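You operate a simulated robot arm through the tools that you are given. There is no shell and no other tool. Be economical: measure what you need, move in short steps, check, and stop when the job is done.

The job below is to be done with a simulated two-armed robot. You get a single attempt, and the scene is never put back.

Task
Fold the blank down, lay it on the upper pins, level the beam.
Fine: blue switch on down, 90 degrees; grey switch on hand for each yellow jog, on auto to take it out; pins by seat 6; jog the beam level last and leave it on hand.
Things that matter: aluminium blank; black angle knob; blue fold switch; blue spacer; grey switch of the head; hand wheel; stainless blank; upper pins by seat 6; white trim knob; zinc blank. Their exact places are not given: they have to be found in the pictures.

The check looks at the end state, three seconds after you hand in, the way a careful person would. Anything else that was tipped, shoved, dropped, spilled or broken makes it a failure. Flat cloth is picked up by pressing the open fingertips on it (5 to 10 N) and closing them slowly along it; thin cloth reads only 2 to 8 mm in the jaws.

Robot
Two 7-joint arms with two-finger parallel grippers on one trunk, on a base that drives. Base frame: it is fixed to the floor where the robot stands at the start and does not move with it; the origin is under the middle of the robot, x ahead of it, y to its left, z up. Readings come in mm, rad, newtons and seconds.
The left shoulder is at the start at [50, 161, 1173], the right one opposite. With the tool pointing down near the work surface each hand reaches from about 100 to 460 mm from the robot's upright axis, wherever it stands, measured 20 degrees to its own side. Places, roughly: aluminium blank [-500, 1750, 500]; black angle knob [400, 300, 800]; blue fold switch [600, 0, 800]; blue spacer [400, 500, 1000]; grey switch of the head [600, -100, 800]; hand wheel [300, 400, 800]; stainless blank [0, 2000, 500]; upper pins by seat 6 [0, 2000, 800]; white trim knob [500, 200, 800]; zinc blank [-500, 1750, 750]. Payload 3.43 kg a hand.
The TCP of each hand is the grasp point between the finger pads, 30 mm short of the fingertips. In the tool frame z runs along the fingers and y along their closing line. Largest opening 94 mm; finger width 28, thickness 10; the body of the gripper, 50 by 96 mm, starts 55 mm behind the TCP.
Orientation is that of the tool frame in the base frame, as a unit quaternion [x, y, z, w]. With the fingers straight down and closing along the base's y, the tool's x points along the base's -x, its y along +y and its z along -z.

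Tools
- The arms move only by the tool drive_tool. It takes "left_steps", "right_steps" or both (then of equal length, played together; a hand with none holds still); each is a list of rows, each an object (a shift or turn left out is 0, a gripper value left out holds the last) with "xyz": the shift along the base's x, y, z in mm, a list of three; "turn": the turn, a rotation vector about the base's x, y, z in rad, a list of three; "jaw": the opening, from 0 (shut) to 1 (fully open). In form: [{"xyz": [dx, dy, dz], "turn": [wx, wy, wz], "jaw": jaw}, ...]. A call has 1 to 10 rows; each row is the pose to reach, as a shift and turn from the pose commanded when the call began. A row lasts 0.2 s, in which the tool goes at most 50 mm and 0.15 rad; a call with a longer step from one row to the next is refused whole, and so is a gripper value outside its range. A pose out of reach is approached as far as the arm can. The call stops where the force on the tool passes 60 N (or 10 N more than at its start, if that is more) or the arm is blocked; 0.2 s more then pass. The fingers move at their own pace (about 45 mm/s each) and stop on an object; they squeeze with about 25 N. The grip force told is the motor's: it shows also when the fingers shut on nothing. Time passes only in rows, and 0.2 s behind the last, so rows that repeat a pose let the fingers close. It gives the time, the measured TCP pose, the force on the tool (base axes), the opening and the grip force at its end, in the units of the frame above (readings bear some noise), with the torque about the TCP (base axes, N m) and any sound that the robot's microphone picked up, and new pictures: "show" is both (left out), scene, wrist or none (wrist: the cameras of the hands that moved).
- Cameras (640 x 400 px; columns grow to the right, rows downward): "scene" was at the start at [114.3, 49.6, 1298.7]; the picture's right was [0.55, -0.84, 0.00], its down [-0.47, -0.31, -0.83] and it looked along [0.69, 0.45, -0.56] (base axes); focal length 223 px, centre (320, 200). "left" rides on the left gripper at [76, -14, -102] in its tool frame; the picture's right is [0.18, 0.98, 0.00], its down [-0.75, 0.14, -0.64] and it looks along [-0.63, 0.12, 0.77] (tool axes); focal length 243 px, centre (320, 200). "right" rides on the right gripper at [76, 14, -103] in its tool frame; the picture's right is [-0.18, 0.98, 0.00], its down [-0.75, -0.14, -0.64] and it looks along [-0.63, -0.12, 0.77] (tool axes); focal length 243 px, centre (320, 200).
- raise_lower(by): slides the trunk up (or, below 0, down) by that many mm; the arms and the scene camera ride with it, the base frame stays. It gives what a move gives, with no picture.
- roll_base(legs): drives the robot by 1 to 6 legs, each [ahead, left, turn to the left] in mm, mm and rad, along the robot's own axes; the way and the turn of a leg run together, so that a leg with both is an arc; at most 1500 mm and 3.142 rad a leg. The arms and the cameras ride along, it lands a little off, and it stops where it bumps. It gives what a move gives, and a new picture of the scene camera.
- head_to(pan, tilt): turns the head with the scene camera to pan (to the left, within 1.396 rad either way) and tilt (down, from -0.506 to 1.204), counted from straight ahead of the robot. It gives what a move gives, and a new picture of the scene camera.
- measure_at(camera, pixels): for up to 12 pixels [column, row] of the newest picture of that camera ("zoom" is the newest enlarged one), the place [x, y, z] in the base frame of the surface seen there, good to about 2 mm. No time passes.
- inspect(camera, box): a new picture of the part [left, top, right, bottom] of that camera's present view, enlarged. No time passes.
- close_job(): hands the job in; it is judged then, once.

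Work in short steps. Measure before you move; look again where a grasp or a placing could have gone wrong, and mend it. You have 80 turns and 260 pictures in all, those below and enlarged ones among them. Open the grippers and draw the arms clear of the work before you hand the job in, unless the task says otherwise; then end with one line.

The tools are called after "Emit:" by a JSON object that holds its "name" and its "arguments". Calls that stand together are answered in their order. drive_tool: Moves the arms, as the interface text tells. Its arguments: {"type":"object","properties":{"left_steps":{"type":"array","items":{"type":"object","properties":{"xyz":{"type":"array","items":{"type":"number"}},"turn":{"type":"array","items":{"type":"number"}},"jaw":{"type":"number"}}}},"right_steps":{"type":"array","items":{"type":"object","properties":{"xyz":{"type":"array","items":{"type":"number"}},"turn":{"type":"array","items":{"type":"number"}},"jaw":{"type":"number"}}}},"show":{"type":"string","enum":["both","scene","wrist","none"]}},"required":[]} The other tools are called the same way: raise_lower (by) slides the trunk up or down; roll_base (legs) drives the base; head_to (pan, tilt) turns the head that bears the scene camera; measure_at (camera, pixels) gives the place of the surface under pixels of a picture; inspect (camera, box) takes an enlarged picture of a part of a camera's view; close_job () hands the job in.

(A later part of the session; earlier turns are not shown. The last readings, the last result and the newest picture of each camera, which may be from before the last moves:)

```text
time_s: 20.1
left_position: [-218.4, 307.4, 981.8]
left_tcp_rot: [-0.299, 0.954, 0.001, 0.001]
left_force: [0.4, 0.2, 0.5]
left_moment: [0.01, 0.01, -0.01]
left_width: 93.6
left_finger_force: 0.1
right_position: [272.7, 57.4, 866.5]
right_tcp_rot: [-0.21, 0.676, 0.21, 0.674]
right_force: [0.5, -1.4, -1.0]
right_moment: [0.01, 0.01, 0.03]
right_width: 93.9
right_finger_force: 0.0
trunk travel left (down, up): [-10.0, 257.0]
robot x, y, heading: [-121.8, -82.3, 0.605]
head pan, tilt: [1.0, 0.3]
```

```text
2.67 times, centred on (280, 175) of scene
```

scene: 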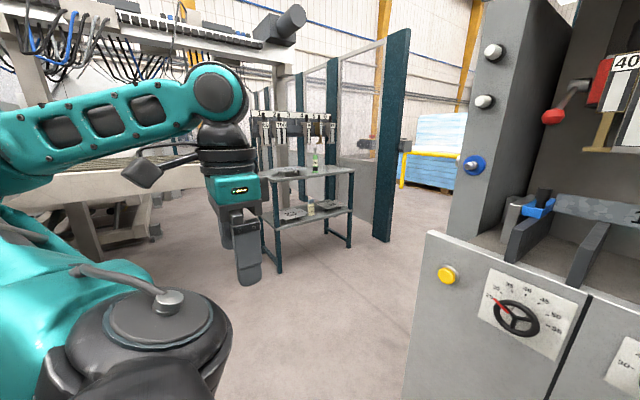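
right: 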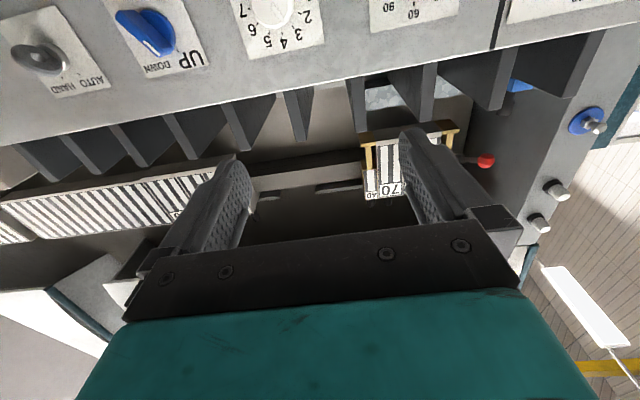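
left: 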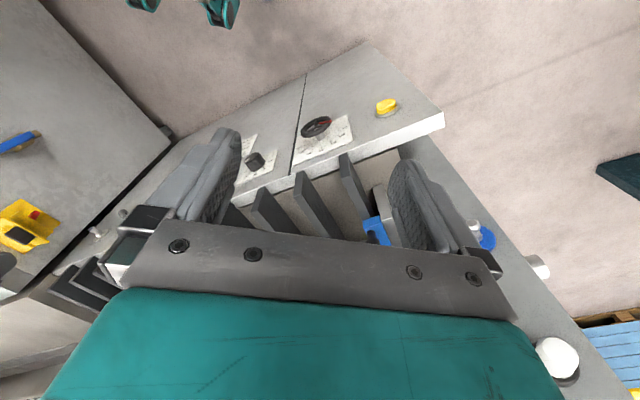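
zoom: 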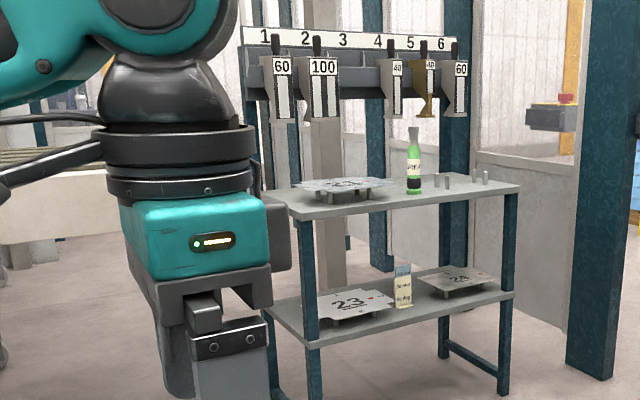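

Emit:
{"name": "inspect", "arguments": {"camera": "scene", "box": [296, 192, 328, 212]}}

Emit:
{"name": "inspect", "arguments": {"camera": "scene", "box": [262, 160, 326, 200]}}

Emit:
{"name": "inspect", "arguments": {"camera": "scene", "box": [262, 190, 358, 225]}}

Emit:
{"name": "inspect", "arguments": {"camera": "scene", "box": [470, 270, 570, 350]}}

Emit:
{"name": "inspect", "arguments": {"camera": "scene", "box": [310, 155, 360, 186]}}

Emit:
{"name": "measure_at", "arguments": {"camera": "zoom", "pixels": [[205, 245], [225, 245], [275, 265], [310, 275], [430, 180], [460, 185], [500, 175], [530, 170], [300, 300], [560, 230]]}}

```text
16.00 times, centred on (312, 202) of scene
```

zoom: 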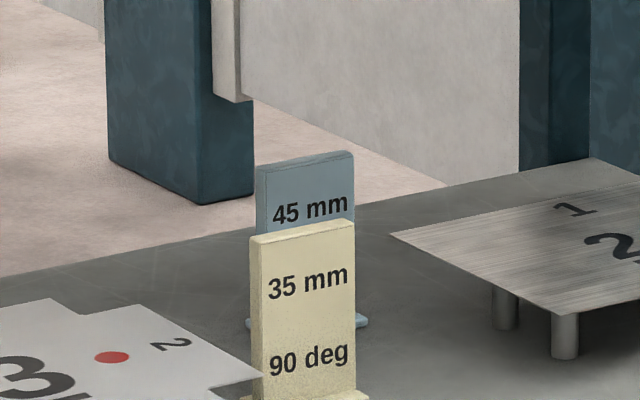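

```text
10.00 times, centred on (294, 180) of scene
```

zoom: 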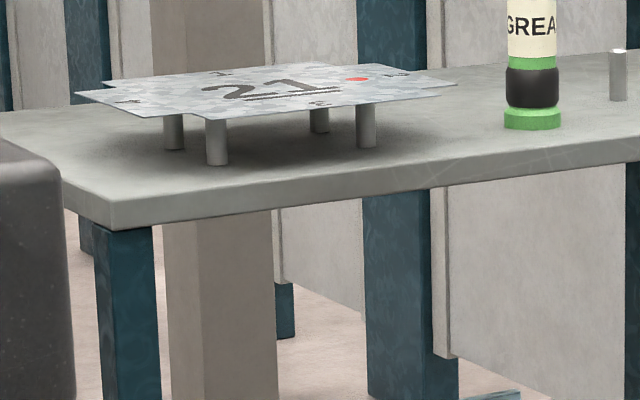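

```text
6.67 times, centred on (310, 208) of scene
```

zoom: 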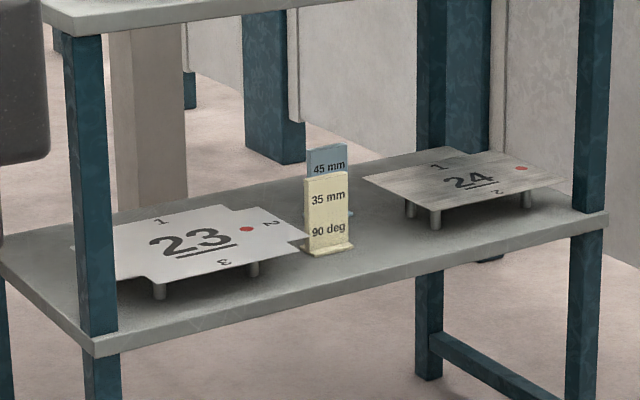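

```text
5.00 times, centred on (520, 310) of scene
```

zoom: 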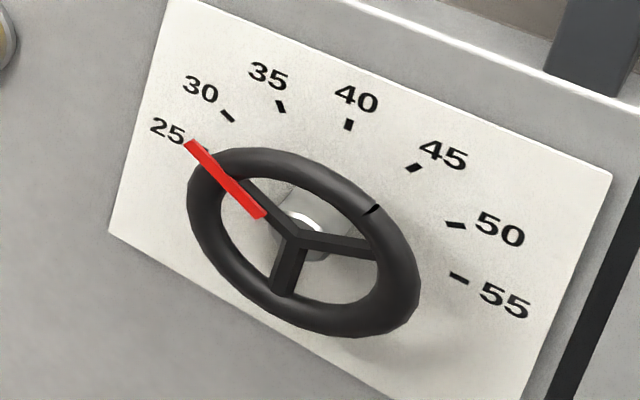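

```text
12.80 times, centred on (335, 170) of scene
```

zoom: 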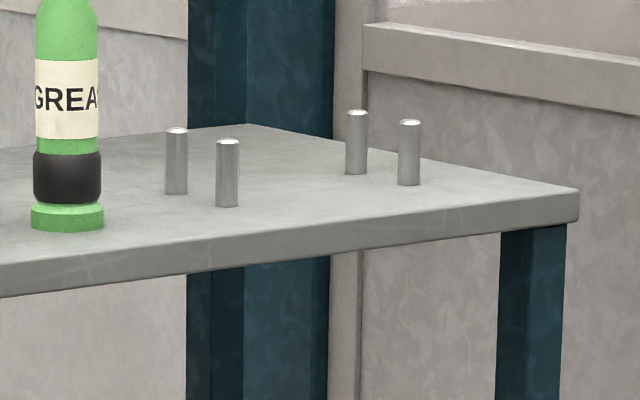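

```text
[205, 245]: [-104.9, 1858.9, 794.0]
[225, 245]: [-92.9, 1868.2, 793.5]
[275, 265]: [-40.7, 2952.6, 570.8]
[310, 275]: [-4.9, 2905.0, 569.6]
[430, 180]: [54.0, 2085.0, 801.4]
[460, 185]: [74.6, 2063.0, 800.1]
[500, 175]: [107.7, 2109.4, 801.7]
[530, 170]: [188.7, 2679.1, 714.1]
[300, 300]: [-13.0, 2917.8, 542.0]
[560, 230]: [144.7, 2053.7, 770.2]
```

Cards: cream "35 mm 90 deg", blue "45 mm …". Pins measured near z≈803. To judge whether the gauge fits the blank, I raise the trunk fully and look down on the blank.

Emit:
{"name": "raise_lower", "arguments": {"by": 255}}

Emit:
{"name": "head_to", "arguments": {"pan": 0.1, "tilt": 0.6}}

Emit:
{"name": "inspect", "arguments": {"camera": "scene", "box": [210, 120, 370, 220]}}

```text
time_s: 22.7
left_position: [-218.3, 307.5, 1236.6]
left_tcp_rot: [-0.299, 0.954, 0.0, 0.0]
left_force: [0.2, -0.5, -0.2]
left_moment: [0.02, 0.02, -0.02]
left_width: 94.0
left_finger_force: 0.0
right_position: [271.1, 56.8, 1121.1]
right_tcp_rot: [-0.209, 0.677, 0.21, 0.674]
right_force: [-0.3, -0.8, -0.3]
right_moment: [0.0, 0.01, 0.02]
right_width: 94.2
right_finger_force: 0.0
trunk travel left (down, up): [-265.0, 2.0]
robot x, y, heading: [-120.2, -82.1, 0.602]
head pan, tilt: [1.0, 0.3]
```

```text
time_s: 23.9
left_position: [-217.7, 307.6, 1236.8]
left_tcp_rot: [-0.298, 0.955, 0.0, 0.0]
left_force: [0.5, 0.1, -0.2]
left_moment: [0.01, -0.01, 0.01]
left_width: 94.0
left_finger_force: 0.0
right_position: [273.2, 56.9, 1121.2]
right_tcp_rot: [-0.21, 0.677, 0.21, 0.673]
right_force: [-0.5, 0.1, -0.3]
right_moment: [-0.01, 0.0, 0.0]
right_width: 93.8
right_finger_force: 0.2
trunk travel left (down, up): [-265.0, 2.0]
robot x, y, heading: [-124.6, -86.4, 0.605]
head pan, tilt: [0.099, 0.6]
```

scene: 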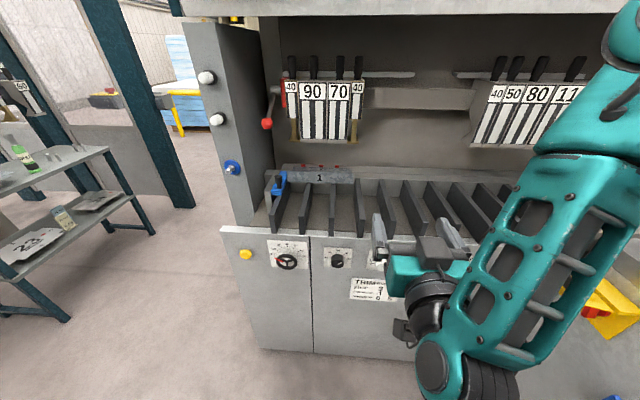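

```text
4.00 times, centred on (290, 170) of scene
```

zoom: 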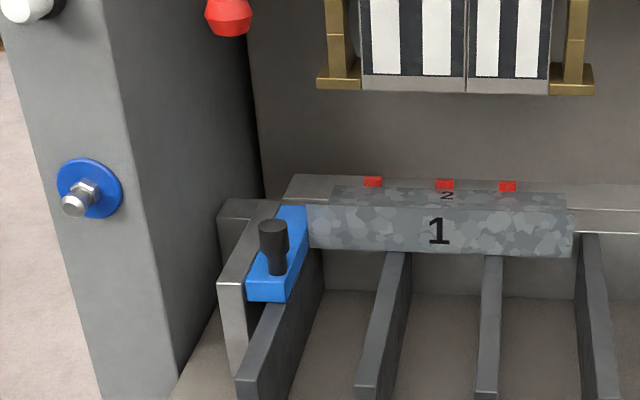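

I zoom tightly on the blank and measure its strip 2 edges, notch corners, stops and finger bottoms.

Emit:
{"name": "inspect", "arguments": {"camera": "scene", "box": [282, 160, 362, 190]}}

Emit:
{"name": "measure_at", "arguments": {"camera": "zoom", "pixels": [[82, 94], [78, 120], [60, 130], [550, 106], [555, 130], [575, 140], [160, 88], [310, 95], [440, 100], [300, 105], [300, 125], [300, 185]]}}

Emit:
{"name": "measure_at", "arguments": {"camera": "zoom", "pixels": [[40, 145], [40, 220], [570, 155], [570, 230], [300, 135], [300, 145], [300, 222], [610, 110], [610, 150], [610, 172], [20, 60], [120, 95]]}}

Emit:
{"name": "inspect", "arguments": {"camera": "scene", "box": [280, 120, 376, 180]}}

Emit:
{"name": "measure_at", "arguments": {"camera": "zoom", "pixels": [[100, 125], [200, 125], [300, 130], [420, 135], [80, 130], [450, 120], [250, 100], [80, 100]]}}

```text
8.00 times, centred on (322, 175) of scene
```

zoom: 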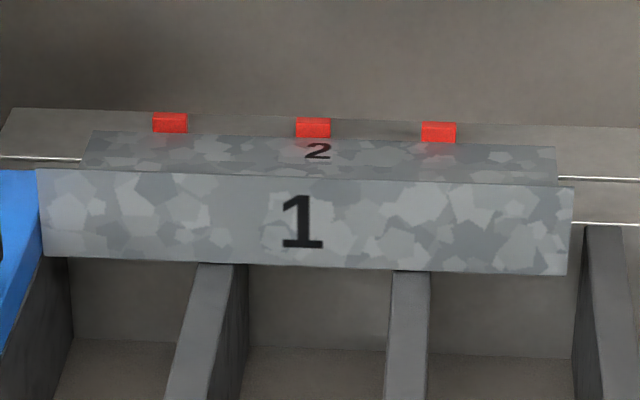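

```text
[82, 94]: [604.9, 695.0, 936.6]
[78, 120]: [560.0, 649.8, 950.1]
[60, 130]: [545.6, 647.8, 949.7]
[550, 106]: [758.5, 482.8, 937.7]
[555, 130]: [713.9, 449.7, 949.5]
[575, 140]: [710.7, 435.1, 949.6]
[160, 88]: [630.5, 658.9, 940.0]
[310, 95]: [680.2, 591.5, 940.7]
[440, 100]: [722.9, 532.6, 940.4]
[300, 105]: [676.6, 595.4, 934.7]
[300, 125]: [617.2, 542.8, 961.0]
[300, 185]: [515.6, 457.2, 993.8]
```

```text
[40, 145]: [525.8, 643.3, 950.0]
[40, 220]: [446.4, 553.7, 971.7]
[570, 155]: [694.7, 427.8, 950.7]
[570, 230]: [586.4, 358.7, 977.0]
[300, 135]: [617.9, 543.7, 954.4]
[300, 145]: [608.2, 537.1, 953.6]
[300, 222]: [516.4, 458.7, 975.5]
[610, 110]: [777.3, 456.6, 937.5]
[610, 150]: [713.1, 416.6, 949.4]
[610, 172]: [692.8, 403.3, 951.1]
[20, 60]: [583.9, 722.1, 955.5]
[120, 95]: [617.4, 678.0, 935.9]
```

```text
6.67 times, centred on (328, 150) of scene
```

zoom: 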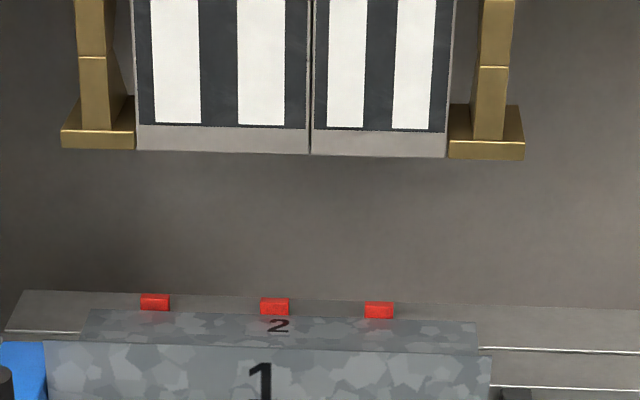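

```text
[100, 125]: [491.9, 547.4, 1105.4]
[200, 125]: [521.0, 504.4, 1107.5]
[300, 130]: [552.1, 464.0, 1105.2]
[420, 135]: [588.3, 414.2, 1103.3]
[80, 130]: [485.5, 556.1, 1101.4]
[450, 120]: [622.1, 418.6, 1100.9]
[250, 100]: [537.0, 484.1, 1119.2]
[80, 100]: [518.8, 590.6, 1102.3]
```

Blank is ~240 wide, 130 deep, gauged on the stops with wheel 30; fold line seems ≈30 mm ahead of the stops. I check sheet thickness at the flange's end and the trim/knob pointers once more from here.

Emit:
{"name": "inspect", "arguments": {"camera": "scene", "box": [342, 177, 362, 197]}}

Emit:
{"name": "inspect", "arguments": {"camera": "scene", "box": [276, 172, 300, 187]}}

Emit:
{"name": "inspect", "arguments": {"camera": "scene", "box": [262, 238, 312, 272]}}

Emit:
{"name": "inspect", "arguments": {"camera": "scene", "box": [0, 220, 80, 270]}}

```text
16.00 times, centred on (352, 187) of scene
```

zoom: 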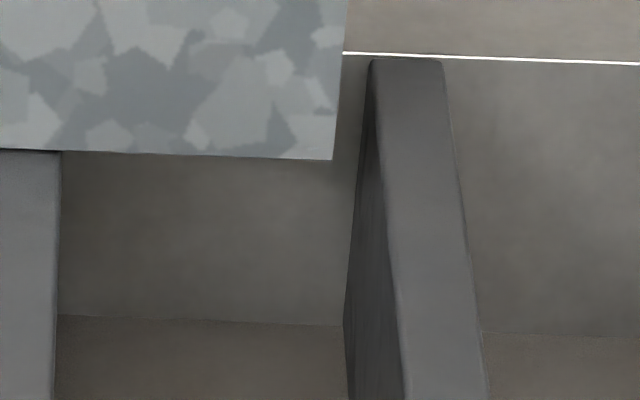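

```text
16.00 times, centred on (288, 180) of scene
```

zoom: 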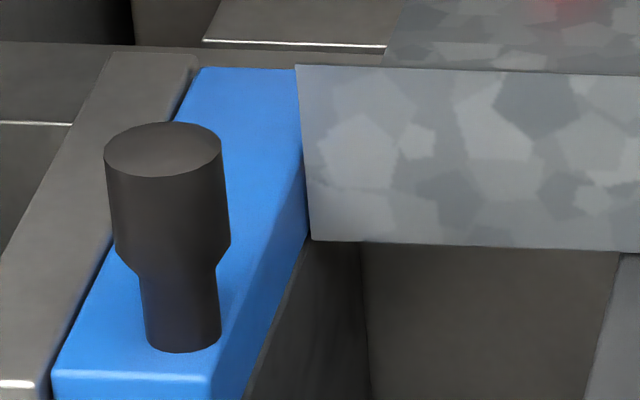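

```text
11.76 times, centred on (287, 255) of scene
```

zoom: 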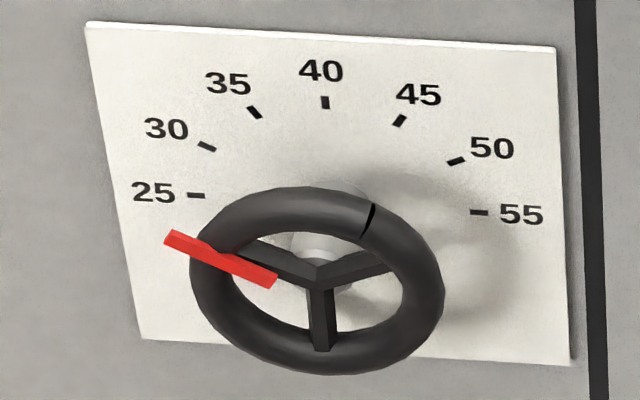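

```text
8.00 times, centred on (40, 245) of scene
```

zoom: 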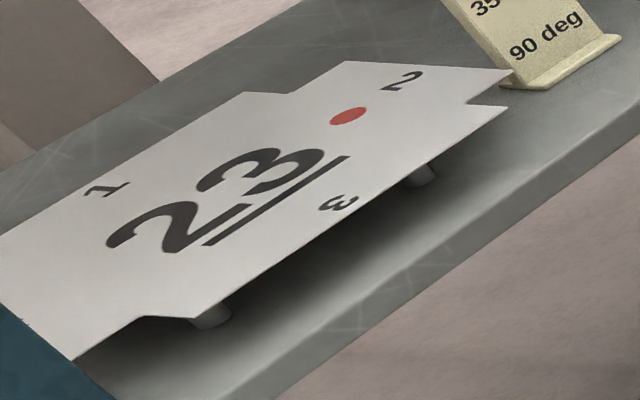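

The sheet is thin (≈1 mm), so trim 3 for thin zinc is right; angle is at 90. Blue lever is on UP and grey on AUTO. I move the right hand forward and right, toward the blue switch's lateral line, at height.

Emit:
{"name": "drive_tool", "arguments": {"right_steps": [{"xyz": [37, -12, 0]}, {"xyz": [74, -24, 0]}, {"xyz": [110, -36, 0]}, {"xyz": [147, -48, 0]}, {"xyz": [184, -60, 0]}, {"xyz": [184, -60, 0]}, {"xyz": [184, -60, 0]}]}}

```text
time_s: 25.5
left_position: [-218.2, 308.2, 1236.2]
left_tcp_rot: [-0.299, 0.954, 0.0, 0.001]
left_force: [-0.2, -0.1, 0.2]
left_moment: [0.03, 0.01, 0.0]
left_width: 94.2
left_finger_force: 0.0
right_position: [315.6, 75.8, 1167.5]
right_tcp_rot: [-0.209, 0.678, 0.209, 0.673]
right_force: [-0.1, 0.6, -0.5]
right_moment: [-0.06, 0.0, 0.03]
right_width: 93.7
right_finger_force: 0.1
right hand out of reach, approached as far as the arm can: row 1, 2, 3, 4, 5, 6, 7
trunk travel left (down, up): [-265.0, 2.0]
robot x, y, heading: [-122.6, -87.3, 0.606]
head pan, tilt: [0.099, 0.6]
```

scene: 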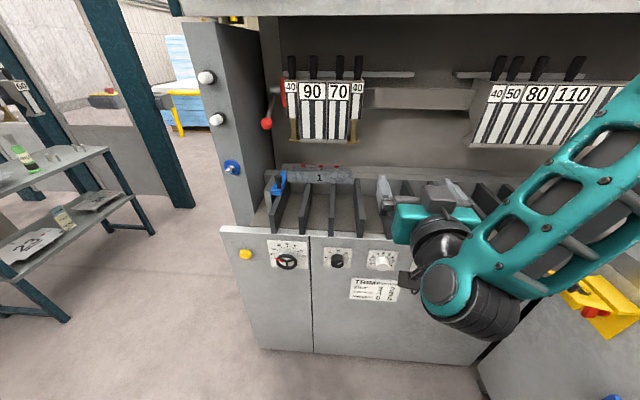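
right: 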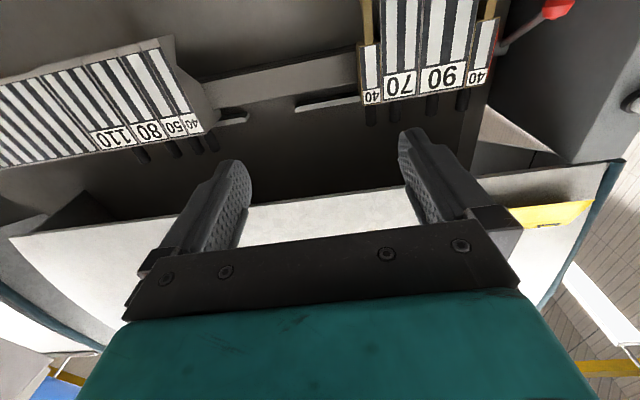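

The wrist seems to be at a limit because the arm is folded too tight. I back up another 160 mm so the arm can stretch, and then extend the hand straight forward.

Emit:
{"name": "roll_base", "arguments": {"legs": [[-160, 0, 0]]}}

Emit:
{"name": "drive_tool", "arguments": {"right_steps": [{"xyz": [33, 23, 0]}, {"xyz": [66, 46, 0]}, {"xyz": [99, 69, 0]}, {"xyz": [132, 92, 0]}, {"xyz": [164, 114, 0]}, {"xyz": [164, 114, 0]}]}}

```text
time_s: 26.9
left_position: [-349.8, 216.5, 1237.2]
left_tcp_rot: [-0.299, 0.954, 0.0, 0.0]
left_force: [-0.4, -0.8, 0.1]
left_moment: [0.0, -0.01, -0.02]
left_width: 94.0
left_finger_force: 0.0
right_position: [184.2, -14.5, 1168.3]
right_tcp_rot: [-0.209, 0.677, 0.209, 0.674]
right_force: [0.2, -0.1, 0.2]
right_moment: [-0.01, -0.02, -0.06]
right_width: 93.9
right_finger_force: 0.0
trunk travel left (down, up): [-265.0, 2.0]
robot x, y, heading: [-257.0, -177.7, 0.606]
head pan, tilt: [0.099, 0.6]
```

scene: 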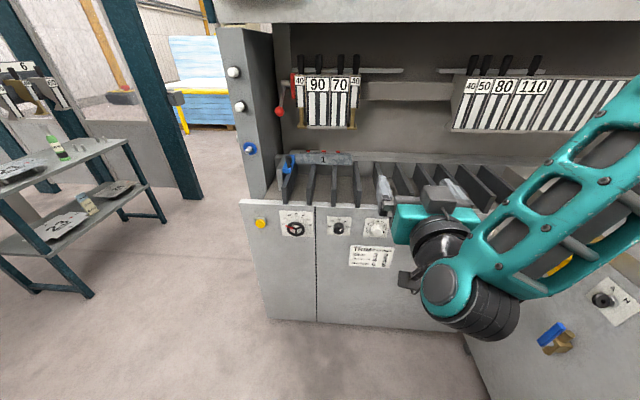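

```text
time_s: 28.4
left_position: [-348.8, 217.0, 1237.2]
left_tcp_rot: [-0.297, 0.955, 0.0, 0.0]
left_force: [0.0, 0.9, 0.3]
left_moment: [0.01, 0.0, 0.0]
left_width: 94.1
left_finger_force: 0.0
right_position: [333.5, 119.6, 1185.9]
right_tcp_rot: [-0.204, 0.683, 0.201, 0.672]
right_force: [0.2, 0.0, 0.0]
right_moment: [0.0, -0.01, -0.02]
right_width: 93.9
right_finger_force: 0.0
right hand out of reach, approached as far as the arm can: row 1, 2, 3, 4, 5, 6
trunk travel left (down, up): [-265.0, 2.0]
robot x, y, heading: [-256.8, -178.6, 0.607]
head pan, tilt: [0.099, 0.6]
```

scene: 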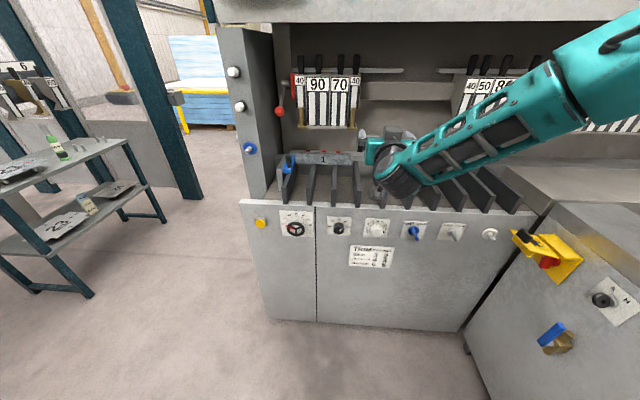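
right: 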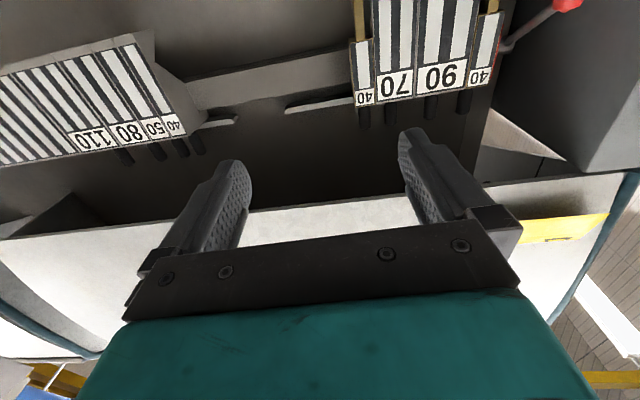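

Better—the hand followed. Now I shift it right (toward the blue switch's line) and a little down.

Emit:
{"name": "drive_tool", "arguments": {"right_steps": [{"xyz": [20, -30, -20]}, {"xyz": [40, -60, -40]}, {"xyz": [60, -90, -60]}, {"xyz": [80, -120, -80]}, {"xyz": [102, -148, -100]}, {"xyz": [102, -148, -120]}, {"xyz": [102, -148, -120]}], "show": "scene"}}

```text
time_s: 29.9
left_position: [-348.9, 217.4, 1236.3]
left_tcp_rot: [-0.299, 0.954, 0.001, 0.0]
left_force: [0.2, -0.3, 0.3]
left_moment: [-0.02, 0.0, 0.01]
left_width: 93.9
left_finger_force: 0.0
right_position: [377.8, 89.8, 1170.5]
right_tcp_rot: [-0.187, 0.71, 0.171, 0.658]
right_force: [0.9, -0.2, 0.7]
right_moment: [-0.02, 0.0, 0.04]
right_width: 94.1
right_finger_force: 0.1
right hand out of reach, approached as far as the arm can: row 1, 2, 3, 4, 5, 6, 7
trunk travel left (down, up): [-265.0, 2.0]
robot x, y, heading: [-252.0, -175.8, 0.604]
head pan, tilt: [0.099, 0.6]
```

scene: 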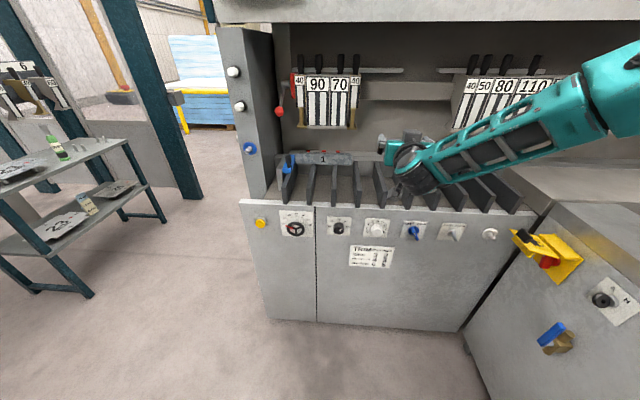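

Full-horizontal hits a wrist limit. I'll instead tilt the hand back toward down (about 45°), which suffices for pushing levers and buttons.

Emit:
{"name": "drive_tool", "arguments": {"right_steps": [{"xyz": [-12, -8, 0], "turn": [-0.08, 0.115, 0]}, {"xyz": [-24, -16, 0], "turn": [-0.16, 0.23, 0]}, {"xyz": [-36, -24, 0], "turn": [-0.24, 0.345, 0]}, {"xyz": [-48, -32, 0], "turn": [-0.32, 0.46, 0]}, {"xyz": [-60, -40, 0], "turn": [-0.4, 0.575, 0]}, {"xyz": [-72, -48, 0], "turn": [-0.48, 0.69, 0]}, {"xyz": [-72, -48, 0], "turn": [-0.48, 0.69, 0]}]}}

```text
time_s: 31.6
left_position: [-350.0, 217.4, 1235.9]
left_tcp_rot: [-0.298, 0.955, 0.0, 0.0]
left_force: [1.0, 0.2, -0.6]
left_moment: [0.04, -0.01, -0.01]
left_width: 93.8
left_finger_force: 0.0
right_position: [300.3, 41.5, 1170.1]
right_tcp_rot: [-0.267, 0.908, 0.054, 0.319]
right_force: [0.1, -0.4, -0.1]
right_moment: [0.01, -0.01, 0.0]
right_width: 93.7
right_finger_force: 0.0
trunk travel left (down, up): [-265.0, 2.0]
robot x, y, heading: [-254.4, -174.6, 0.604]
head pan, tilt: [0.099, 0.6]
```

scene: 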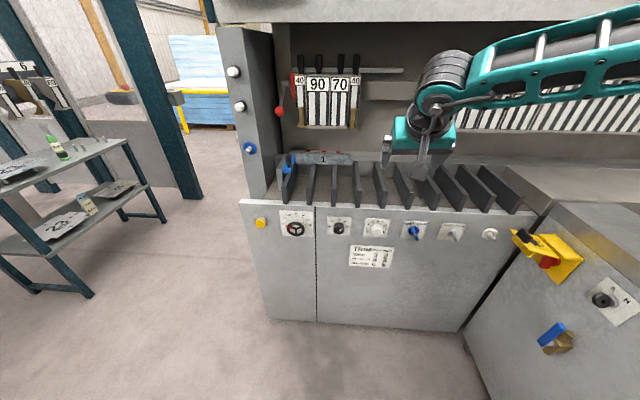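
right: 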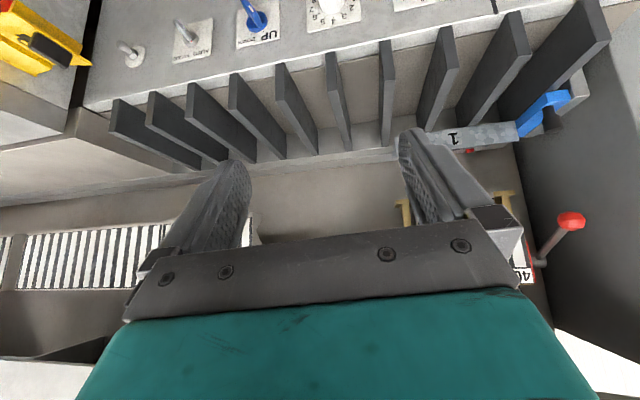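

Now it tracks exactly (tilt ≈37° from down). I drive 110 mm forward, and lower the trunk 200 mm to bring the hand to panel height.

Emit:
{"name": "roll_base", "arguments": {"legs": [[110, 0, 0]]}}

Emit:
{"name": "raise_lower", "arguments": {"by": -200}}

Emit:
{"name": "head_to", "arguments": {"pan": -0.25, "tilt": 0.45}}

```text
time_s: 32.7
left_position: [-258.5, 279.7, 1236.9]
left_tcp_rot: [-0.298, 0.955, 0.0, 0.0]
left_force: [-0.1, 0.4, 0.4]
left_moment: [-0.04, -0.01, -0.03]
left_width: 94.0
left_finger_force: 0.1
right_position: [391.8, 104.0, 1170.0]
right_tcp_rot: [-0.267, 0.908, 0.054, 0.319]
right_force: [0.3, 0.2, -0.4]
right_moment: [-0.01, 0.01, -0.02]
right_width: 94.0
right_finger_force: 0.1
trunk travel left (down, up): [-265.0, 2.0]
robot x, y, heading: [-158.3, -114.4, 0.608]
head pan, tilt: [0.099, 0.6]
```

scene: 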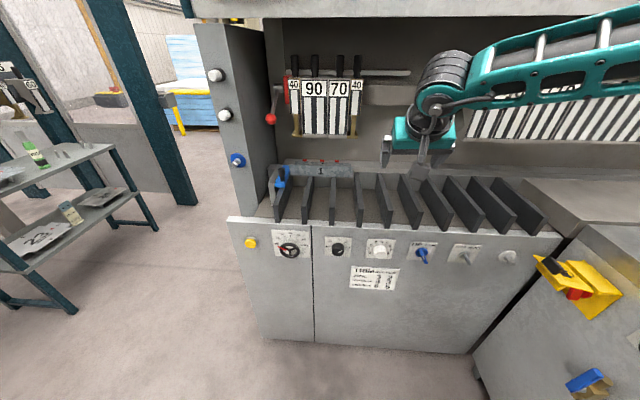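

```text
time_s: 34.9
left_position: [-258.5, 278.9, 1036.4]
left_tcp_rot: [-0.298, 0.955, 0.0, 0.001]
left_force: [-0.2, -0.4, -0.5]
left_moment: [0.0, -0.02, -0.01]
left_width: 94.1
left_finger_force: 0.1
right_position: [391.2, 103.2, 969.9]
right_tcp_rot: [-0.268, 0.908, 0.055, 0.319]
right_force: [-0.1, -0.8, -0.3]
right_moment: [0.01, 0.02, 0.03]
right_width: 93.7
right_finger_force: 0.1
trunk travel left (down, up): [-65.0, 202.0]
robot x, y, heading: [-166.0, -108.4, 0.608]
head pan, tilt: [0.099, 0.6]
```

```text
time_s: 35.7
left_position: [-259.1, 279.1, 1035.5]
left_tcp_rot: [-0.298, 0.954, 0.0, 0.001]
left_force: [0.3, 0.4, 0.5]
left_moment: [0.03, 0.0, 0.01]
left_width: 94.1
left_finger_force: 0.1
right_position: [391.4, 104.4, 969.3]
right_tcp_rot: [-0.267, 0.907, 0.055, 0.32]
right_force: [-0.6, -0.6, -0.7]
right_moment: [-0.01, 0.0, 0.0]
right_width: 93.9
right_finger_force: 0.0
trunk travel left (down, up): [-65.0, 202.0]
robot x, y, heading: [-165.6, -113.9, 0.607]
head pan, tilt: [-0.25, 0.45]
```

scene: 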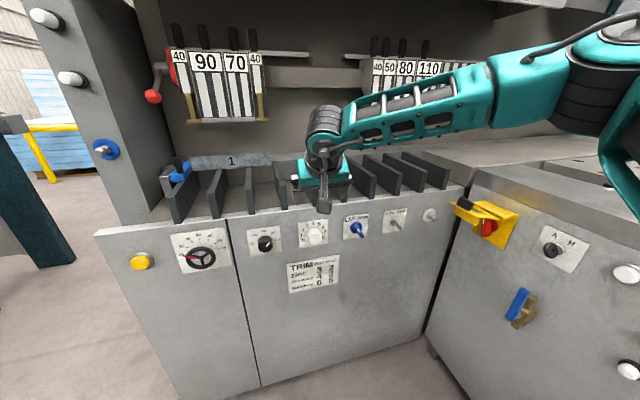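

I zoom in and measure the blue and grey switches.

Emit:
{"name": "inspect", "arguments": {"camera": "scene", "box": [335, 200, 415, 250]}}

Emit:
{"name": "measure_at", "arguments": {"camera": "zoom", "pixels": [[140, 190], [160, 200], [185, 225], [205, 270], [215, 300], [110, 200], [480, 205], [495, 220], [520, 255], [535, 280], [60, 280], [330, 300]]}}

```text
8.00 times, centred on (375, 225) of scene
```

zoom: 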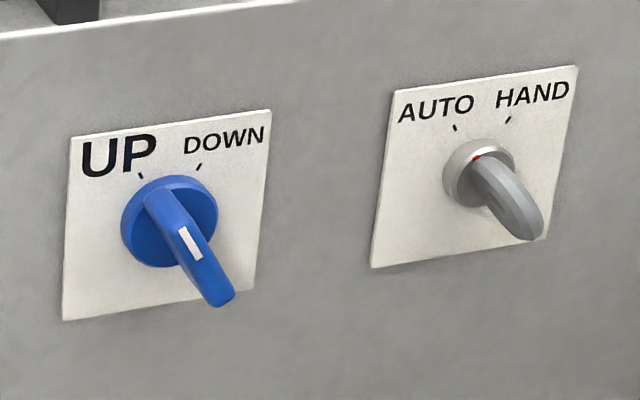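

```text
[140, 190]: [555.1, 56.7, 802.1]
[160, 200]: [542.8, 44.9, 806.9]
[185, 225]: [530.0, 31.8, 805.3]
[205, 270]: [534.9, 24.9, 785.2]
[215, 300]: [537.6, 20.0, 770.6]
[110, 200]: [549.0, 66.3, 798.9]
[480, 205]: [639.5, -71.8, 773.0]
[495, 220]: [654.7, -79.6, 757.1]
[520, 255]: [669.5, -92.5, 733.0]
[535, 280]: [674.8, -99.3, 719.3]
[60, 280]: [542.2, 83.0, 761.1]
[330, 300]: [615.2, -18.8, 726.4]
```

Blue paddle: ridge at n≈453 (machine depth axis), pivot about 279 mm right at z≈790, upper end left → UP. Plan: closed fingertips push its upper end to the right. I close the jaws and go to a point left of the lever.

Emit:
{"name": "drive_tool", "arguments": {"right_steps": [{"xyz": [15, -21, -36], "jaw": 0}, {"xyz": [30, -42, -72], "jaw": 0}, {"xyz": [44, -63, -108], "jaw": 0}, {"xyz": [58.7, -84.7, -142], "jaw": 0}, {"xyz": [77, -72, -142], "jaw": 0}, {"xyz": [95, -59, -142], "jaw": 0}, {"xyz": [95, -59, -142], "jaw": 0}], "show": "both"}}

Emit:
{"name": "inspect", "arguments": {"camera": "scene", "box": [320, 185, 416, 245]}}

```text
time_s: 37.3
left_position: [-259.8, 279.1, 1036.7]
left_tcp_rot: [-0.298, 0.954, 0.0, 0.001]
left_force: [0.6, 0.4, -0.2]
left_moment: [0.04, -0.02, 0.0]
left_width: 94.0
left_finger_force: 0.0
right_position: [487.3, 46.3, 829.4]
right_tcp_rot: [-0.267, 0.908, 0.055, 0.319]
right_force: [-0.7, 0.3, -0.8]
right_moment: [0.03, -0.02, -0.02]
right_width: 0.0
right_finger_force: 25.3
trunk travel left (down, up): [-65.0, 202.0]
robot x, y, heading: [-165.7, -112.5, 0.604]
head pan, tilt: [-0.25, 0.45]
```

scene: 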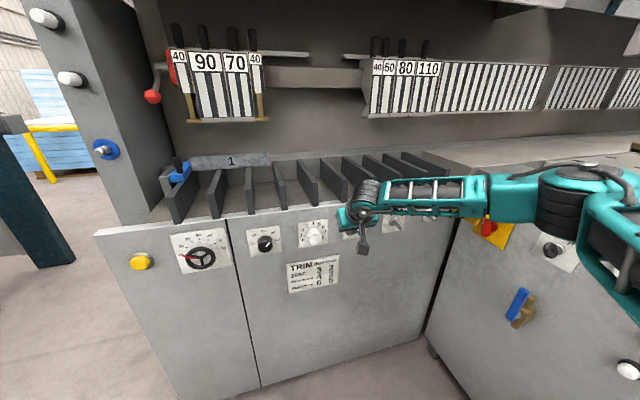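
right: 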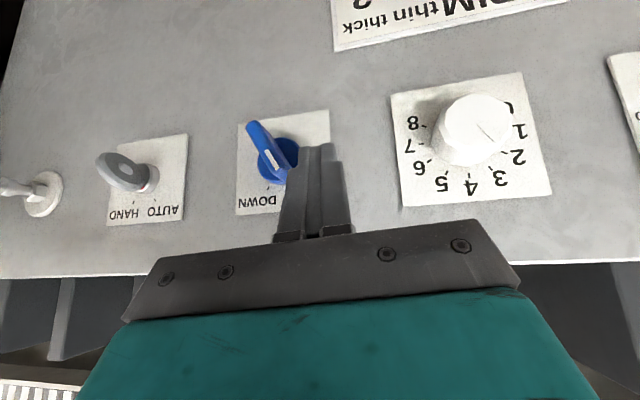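

```text
6.67 times, centred on (368, 215) of scene
```

zoom: 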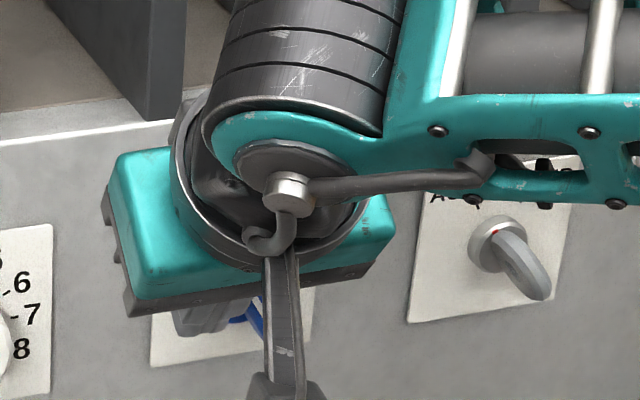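

The wrist camera sees the levers well (blue at (270,150), grey at (125,170)). I measure both there.

Emit:
{"name": "inspect", "arguments": {"camera": "right", "box": [80, 95, 352, 225]}}

Emit:
{"name": "measure_at", "arguments": {"camera": "right", "pixels": [[251, 126], [262, 143], [274, 161], [268, 155], [280, 172], [292, 150], [102, 158], [120, 175], [138, 184], [112, 166], [150, 185], [215, 160]]}}

```text
2.35 times, centred on (216, 160) of right
```

zoom: 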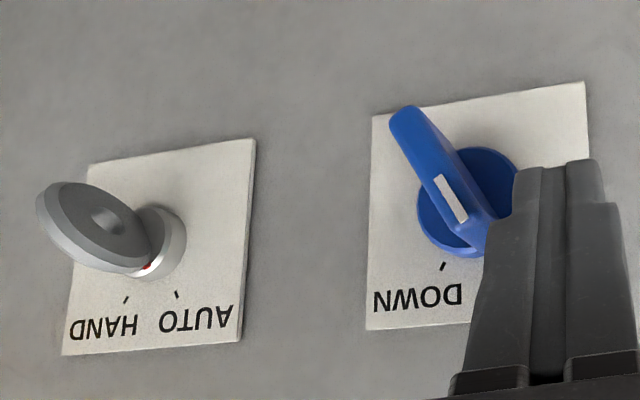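

```text
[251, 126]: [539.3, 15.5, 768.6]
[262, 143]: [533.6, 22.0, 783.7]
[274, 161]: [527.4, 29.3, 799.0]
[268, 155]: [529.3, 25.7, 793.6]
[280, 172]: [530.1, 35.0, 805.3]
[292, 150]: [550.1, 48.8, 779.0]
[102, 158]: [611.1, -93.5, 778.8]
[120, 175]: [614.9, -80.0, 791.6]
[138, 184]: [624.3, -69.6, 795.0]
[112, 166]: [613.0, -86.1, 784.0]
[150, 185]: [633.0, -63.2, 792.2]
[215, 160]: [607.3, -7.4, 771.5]
```

Both levers point upper-left (UP, AUTO). I move the closed fingertip in beside the blue lever's upper end and push it right about 35 mm.

Emit:
{"name": "drive_tool", "arguments": {"right_steps": [{"xyz": [11, 7.7, -2]}, {"xyz": [22, 15.4, -5]}, {"xyz": [27.7, 7.2, -5]}, {"xyz": [33.4, -1.1, -5]}, {"xyz": [37, -6.4, -5]}, {"xyz": [40, -10.6, -5]}, {"xyz": [42, -13.4, -5]}, {"xyz": [42, -13.4, -5]}], "show": "wrist"}}

```text
time_s: 39.1
left_position: [-260.2, 278.9, 1037.4]
left_tcp_rot: [-0.299, 0.954, -0.001, 0.001]
left_force: [-0.1, 0.4, -0.1]
left_moment: [0.01, -0.03, -0.01]
left_width: 93.9
left_finger_force: 0.0
right_position: [526.5, 34.2, 823.6]
right_tcp_rot: [-0.269, 0.907, 0.057, 0.319]
right_force: [-11.3, 9.1, 3.6]
right_moment: [0.28, 0.34, 0.05]
right_width: 0.0
right_finger_force: 24.8
trunk travel left (down, up): [-65.0, 202.0]
robot x, y, heading: [-163.0, -114.1, 0.609]
head pan, tilt: [-0.25, 0.45]
```

right: 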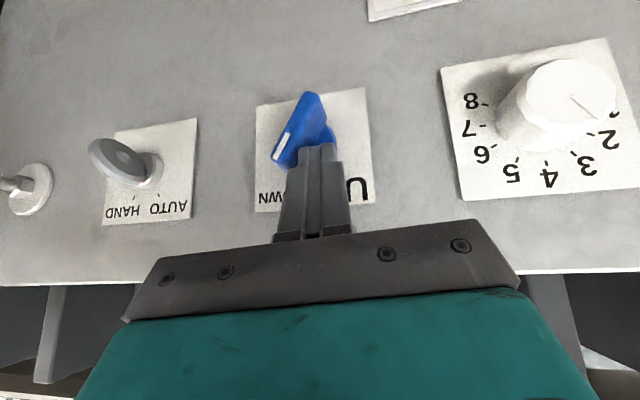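

The lever has swung to the DOWN side with 14 N lateral reaction. I back off left and zoom to check.

Emit:
{"name": "drive_tool", "arguments": {"right_steps": [{"xyz": [-9, 13, 0]}, {"xyz": [-17, 24.7, 0]}, {"xyz": [-42, 7, 0]}, {"xyz": [-42, 7, 0]}], "show": "wrist"}}

Emit:
{"name": "inspect", "arguments": {"camera": "right", "box": [80, 95, 352, 225]}}

```text
time_s: 40.1
left_position: [-260.5, 279.3, 1036.9]
left_tcp_rot: [-0.299, 0.954, 0.0, 0.001]
left_force: [-0.7, -0.2, -0.3]
left_moment: [0.01, -0.01, -0.02]
left_width: 94.0
left_finger_force: 0.0
right_position: [487.6, 37.8, 823.2]
right_tcp_rot: [-0.267, 0.908, 0.054, 0.319]
right_force: [-0.5, 0.2, 0.0]
right_moment: [-0.01, 0.0, 0.01]
right_width: 0.0
right_finger_force: 25.3
trunk travel left (down, up): [-65.0, 202.0]
robot x, y, heading: [-164.9, -115.9, 0.609]
head pan, tilt: [-0.25, 0.45]
```

right: 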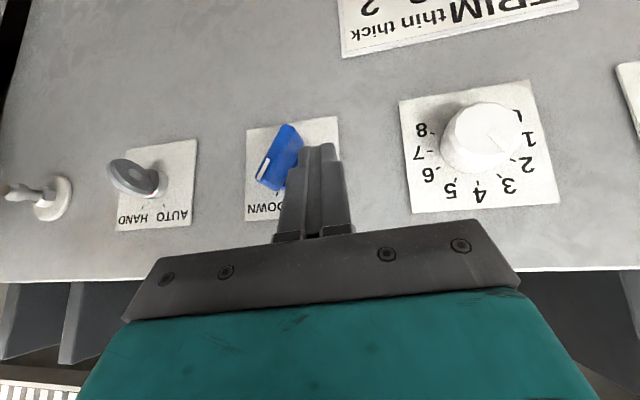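

```text
2.35 times, centred on (216, 160) of right
```

zoom: 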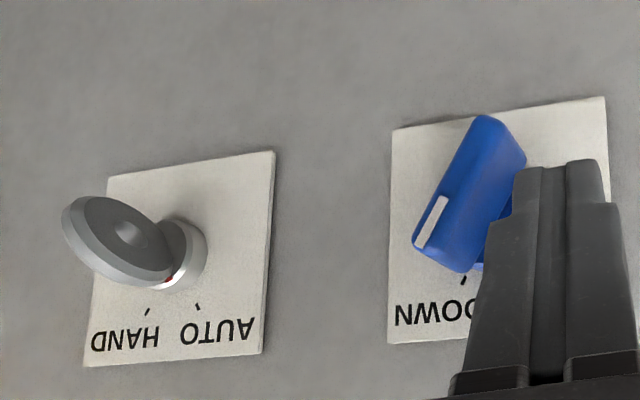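

Blue now reads DOWN. Next the grey lever (pivot ≈417 right): retreat, move right, come in left of its upper end.

Emit:
{"name": "drive_tool", "arguments": {"right_steps": [{"xyz": [-33, -23, 0]}, {"xyz": [-6, -61, 0]}, {"xyz": [20, -99, 0]}, {"xyz": [46, -137, 0]}, {"xyz": [73, -118, 0]}, {"xyz": [100, -99, 0]}, {"xyz": [100, -99, 0]}], "show": "wrist"}}

Emit:
{"name": "inspect", "arguments": {"camera": "right", "box": [160, 60, 400, 220]}}

Emit:
{"name": "measure_at", "arguments": {"camera": "zoom", "pixels": [[200, 170], [250, 200], [280, 230], [300, 250]]}}

```text
time_s: 41.7
left_position: [-258.7, 278.2, 1035.9]
left_tcp_rot: [-0.298, 0.955, 0.0, 0.001]
left_force: [1.2, -0.2, 0.5]
left_moment: [0.02, 0.01, 0.0]
left_width: 94.1
left_finger_force: 0.0
right_position: [585.9, -61.5, 823.1]
right_tcp_rot: [-0.267, 0.908, 0.055, 0.319]
right_force: [0.1, 0.5, 0.7]
right_moment: [0.0, 0.0, -0.06]
right_width: 0.0
right_finger_force: 25.2
trunk travel left (down, up): [-65.0, 202.0]
robot x, y, heading: [-167.3, -113.6, 0.611]
head pan, tilt: [-0.25, 0.45]
```

right: 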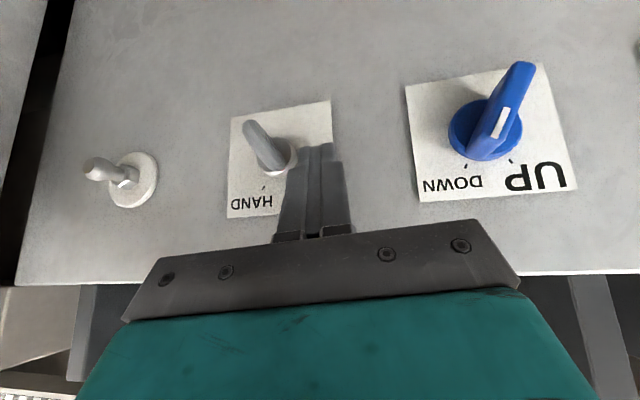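

```text
2.50 times, centred on (280, 140) of right
```

zoom: 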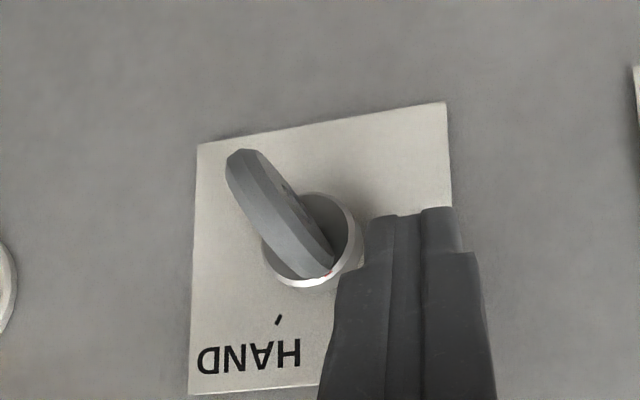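

```text
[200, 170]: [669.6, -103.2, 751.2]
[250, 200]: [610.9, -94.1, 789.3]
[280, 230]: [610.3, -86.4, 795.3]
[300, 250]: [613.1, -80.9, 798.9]
```

Grey plainly points to AUTO. I push its upper end right by ~30 mm.

Emit:
{"name": "drive_tool", "arguments": {"right_steps": [{"xyz": [5.7, -8.2, 0]}, {"xyz": [9.1, -13.2, 0]}, {"xyz": [12.5, -18.1, 0]}, {"xyz": [15, -21.4, 0]}, {"xyz": [17.1, -24.7, 0]}, {"xyz": [17.1, -24.7, 0]}], "show": "wrist"}}

Emit:
{"name": "inspect", "arguments": {"camera": "right", "box": [160, 60, 400, 220]}}

```text
time_s: 43.1
left_position: [-260.1, 279.0, 1036.7]
left_tcp_rot: [-0.298, 0.955, 0.0, 0.001]
left_force: [0.0, 0.1, -0.1]
left_moment: [0.0, 0.01, 0.02]
left_width: 93.8
left_finger_force: 0.0
right_position: [602.2, -84.4, 825.2]
right_tcp_rot: [-0.266, 0.907, 0.055, 0.32]
right_force: [-6.0, 3.7, 3.6]
right_moment: [0.08, 0.14, 0.02]
right_width: 0.0
right_finger_force: 25.9
trunk travel left (down, up): [-65.0, 202.0]
robot x, y, heading: [-159.8, -116.2, 0.605]
head pan, tilt: [-0.25, 0.45]
```

right: 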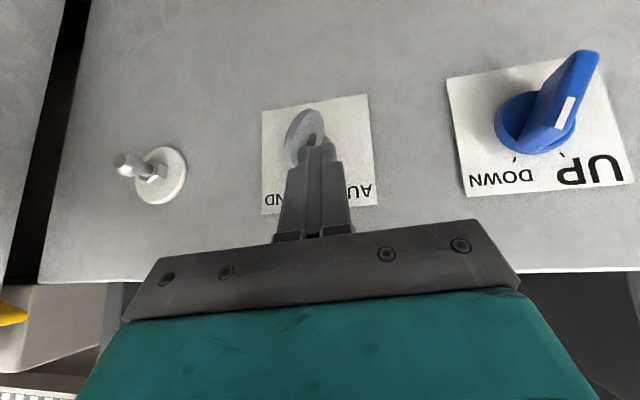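

```text
2.50 times, centred on (280, 140) of right
```

zoom: 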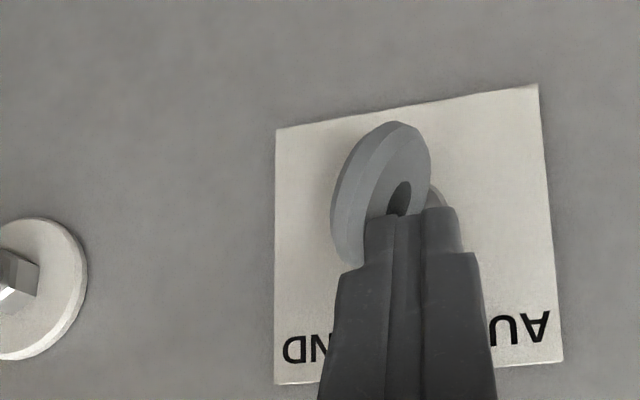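

It's past vertical; I push a few mm more, then back off and check.

Emit:
{"name": "drive_tool", "arguments": {"right_steps": [{"xyz": [1.7, -2.5, 0]}, {"xyz": [3, -4.4, 0]}, {"xyz": [3, -4.4, 0]}, {"xyz": [-8, 11.5, 0]}, {"xyz": [-18, 26, 0]}, {"xyz": [-34, 15, 0]}, {"xyz": [-34, 15, 0]}], "show": "wrist"}}

Emit:
{"name": "inspect", "arguments": {"camera": "right", "box": [160, 60, 400, 220]}}

```text
time_s: 44.7
left_position: [-259.6, 279.1, 1036.7]
left_tcp_rot: [-0.298, 0.954, 0.0, 0.001]
left_force: [-0.9, -0.7, 0.6]
left_moment: [0.03, -0.01, 0.03]
left_width: 94.4
left_finger_force: 0.2
right_position: [569.2, -69.6, 823.9]
right_tcp_rot: [-0.267, 0.908, 0.055, 0.32]
right_force: [0.0, -0.7, -0.1]
right_moment: [-0.02, 0.02, -0.03]
right_width: 0.0
right_finger_force: 25.0
trunk travel left (down, up): [-65.0, 202.0]
robot x, y, heading: [-163.9, -113.9, 0.607]
head pan, tilt: [-0.25, 0.45]
```

right: 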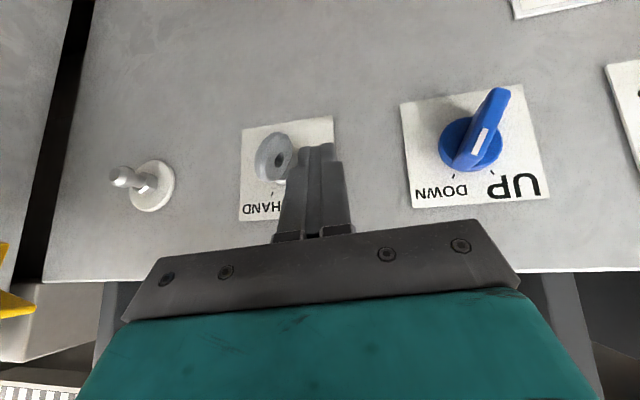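

```text
2.50 times, centred on (280, 140) of right
```

zoom: 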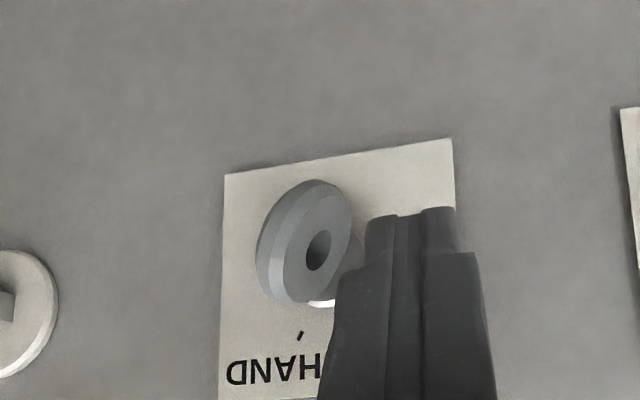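

Grey is now on HAND. I park the right hand back and bring the left hand, tilted the same way and closed, toward the yellow jog button (n≈462, 302 left, z≈800).

Emit:
{"name": "drive_tool", "arguments": {"left_steps": [{"xyz": [38.8, 17.8, -10], "turn": [0.0376, -0.0543, 0], "jaw": 0}, {"xyz": [77.6, 35.5, -20], "turn": [0.0752, -0.1085, 0], "jaw": 0}, {"xyz": [116.4, 53.3, -30], "turn": [0.1128, -0.1628, 0], "jaw": 0}, {"xyz": [155.2, 71.1, -40], "turn": [0.1504, -0.217, 0], "jaw": 0}, {"xyz": [194, 88.9, -50], "turn": [0.188, -0.2713, 0], "jaw": 0}, {"xyz": [232.7, 106.6, -60], "turn": [0.2256, -0.3255, 0], "jaw": 0}, {"xyz": [271.5, 124.4, -70], "turn": [0.2632, -0.3798, 0], "jaw": 0}, {"xyz": [310.3, 142.2, -80], "turn": [0.3008, -0.434, 0], "jaw": 0}, {"xyz": [349.1, 160, -90], "turn": [0.3384, -0.4883, 0], "jaw": 0}, {"xyz": [387.9, 177.7, -100], "turn": [0.376, -0.5425, 0], "jaw": 0}], "right_steps": [{"xyz": [-10, -7, 0]}, {"xyz": [-20, -14, 0]}, {"xyz": [-30, -21, 0]}, {"xyz": [-40, -28, 0]}, {"xyz": [-49, -34, 0]}, {"xyz": [-49, -34, 0]}, {"xyz": [-49, -34, 0]}, {"xyz": [-49, -34, 0]}, {"xyz": [-49, -34, 0]}, {"xyz": [-49, -34, 0]}], "show": "both"}}

```text
time_s: 46.9
left_position: [129.6, 456.6, 937.1]
left_tcp_rot: [-0.282, 0.903, 0.097, 0.31]
left_force: [0.4, 0.0, -0.4]
left_moment: [0.01, 0.01, -0.01]
left_width: 0.0
left_finger_force: 24.8
right_position: [521.0, -104.0, 823.3]
right_tcp_rot: [-0.267, 0.908, 0.055, 0.319]
right_force: [-0.1, 0.6, -0.7]
right_moment: [-0.01, 0.02, -0.01]
right_width: 0.0
right_finger_force: 25.4
trunk travel left (down, up): [-65.0, 202.0]
robot x, y, heading: [-162.8, -113.5, 0.605]
head pan, tilt: [-0.25, 0.45]
```

scene: 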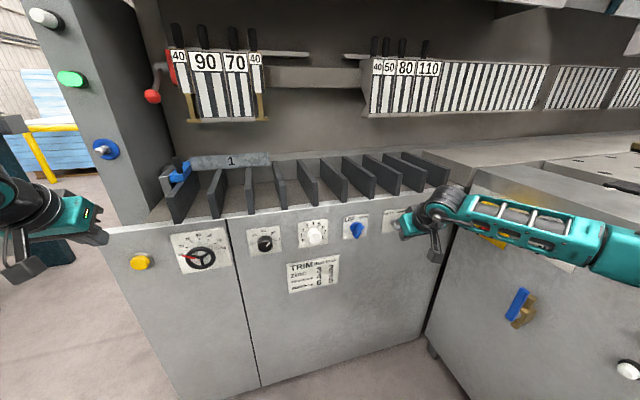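
right: 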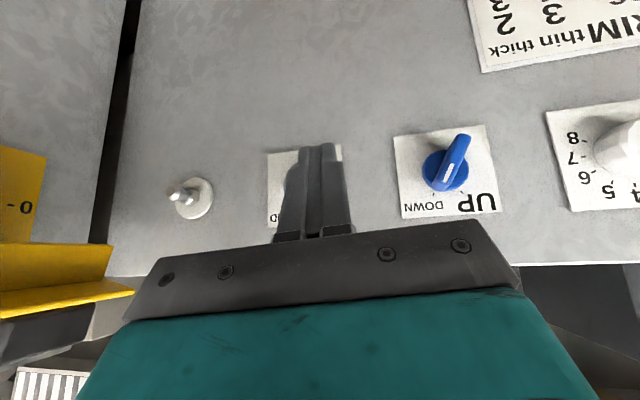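
left: 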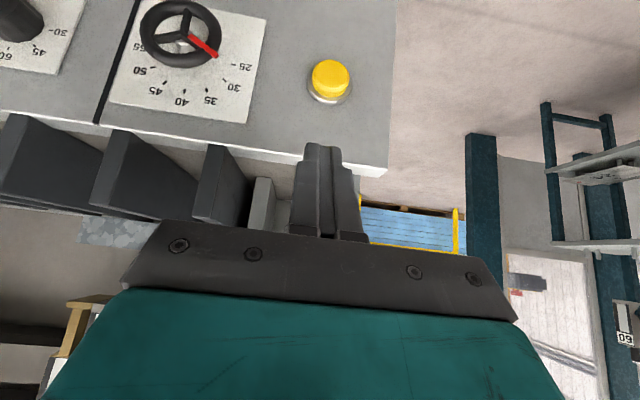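

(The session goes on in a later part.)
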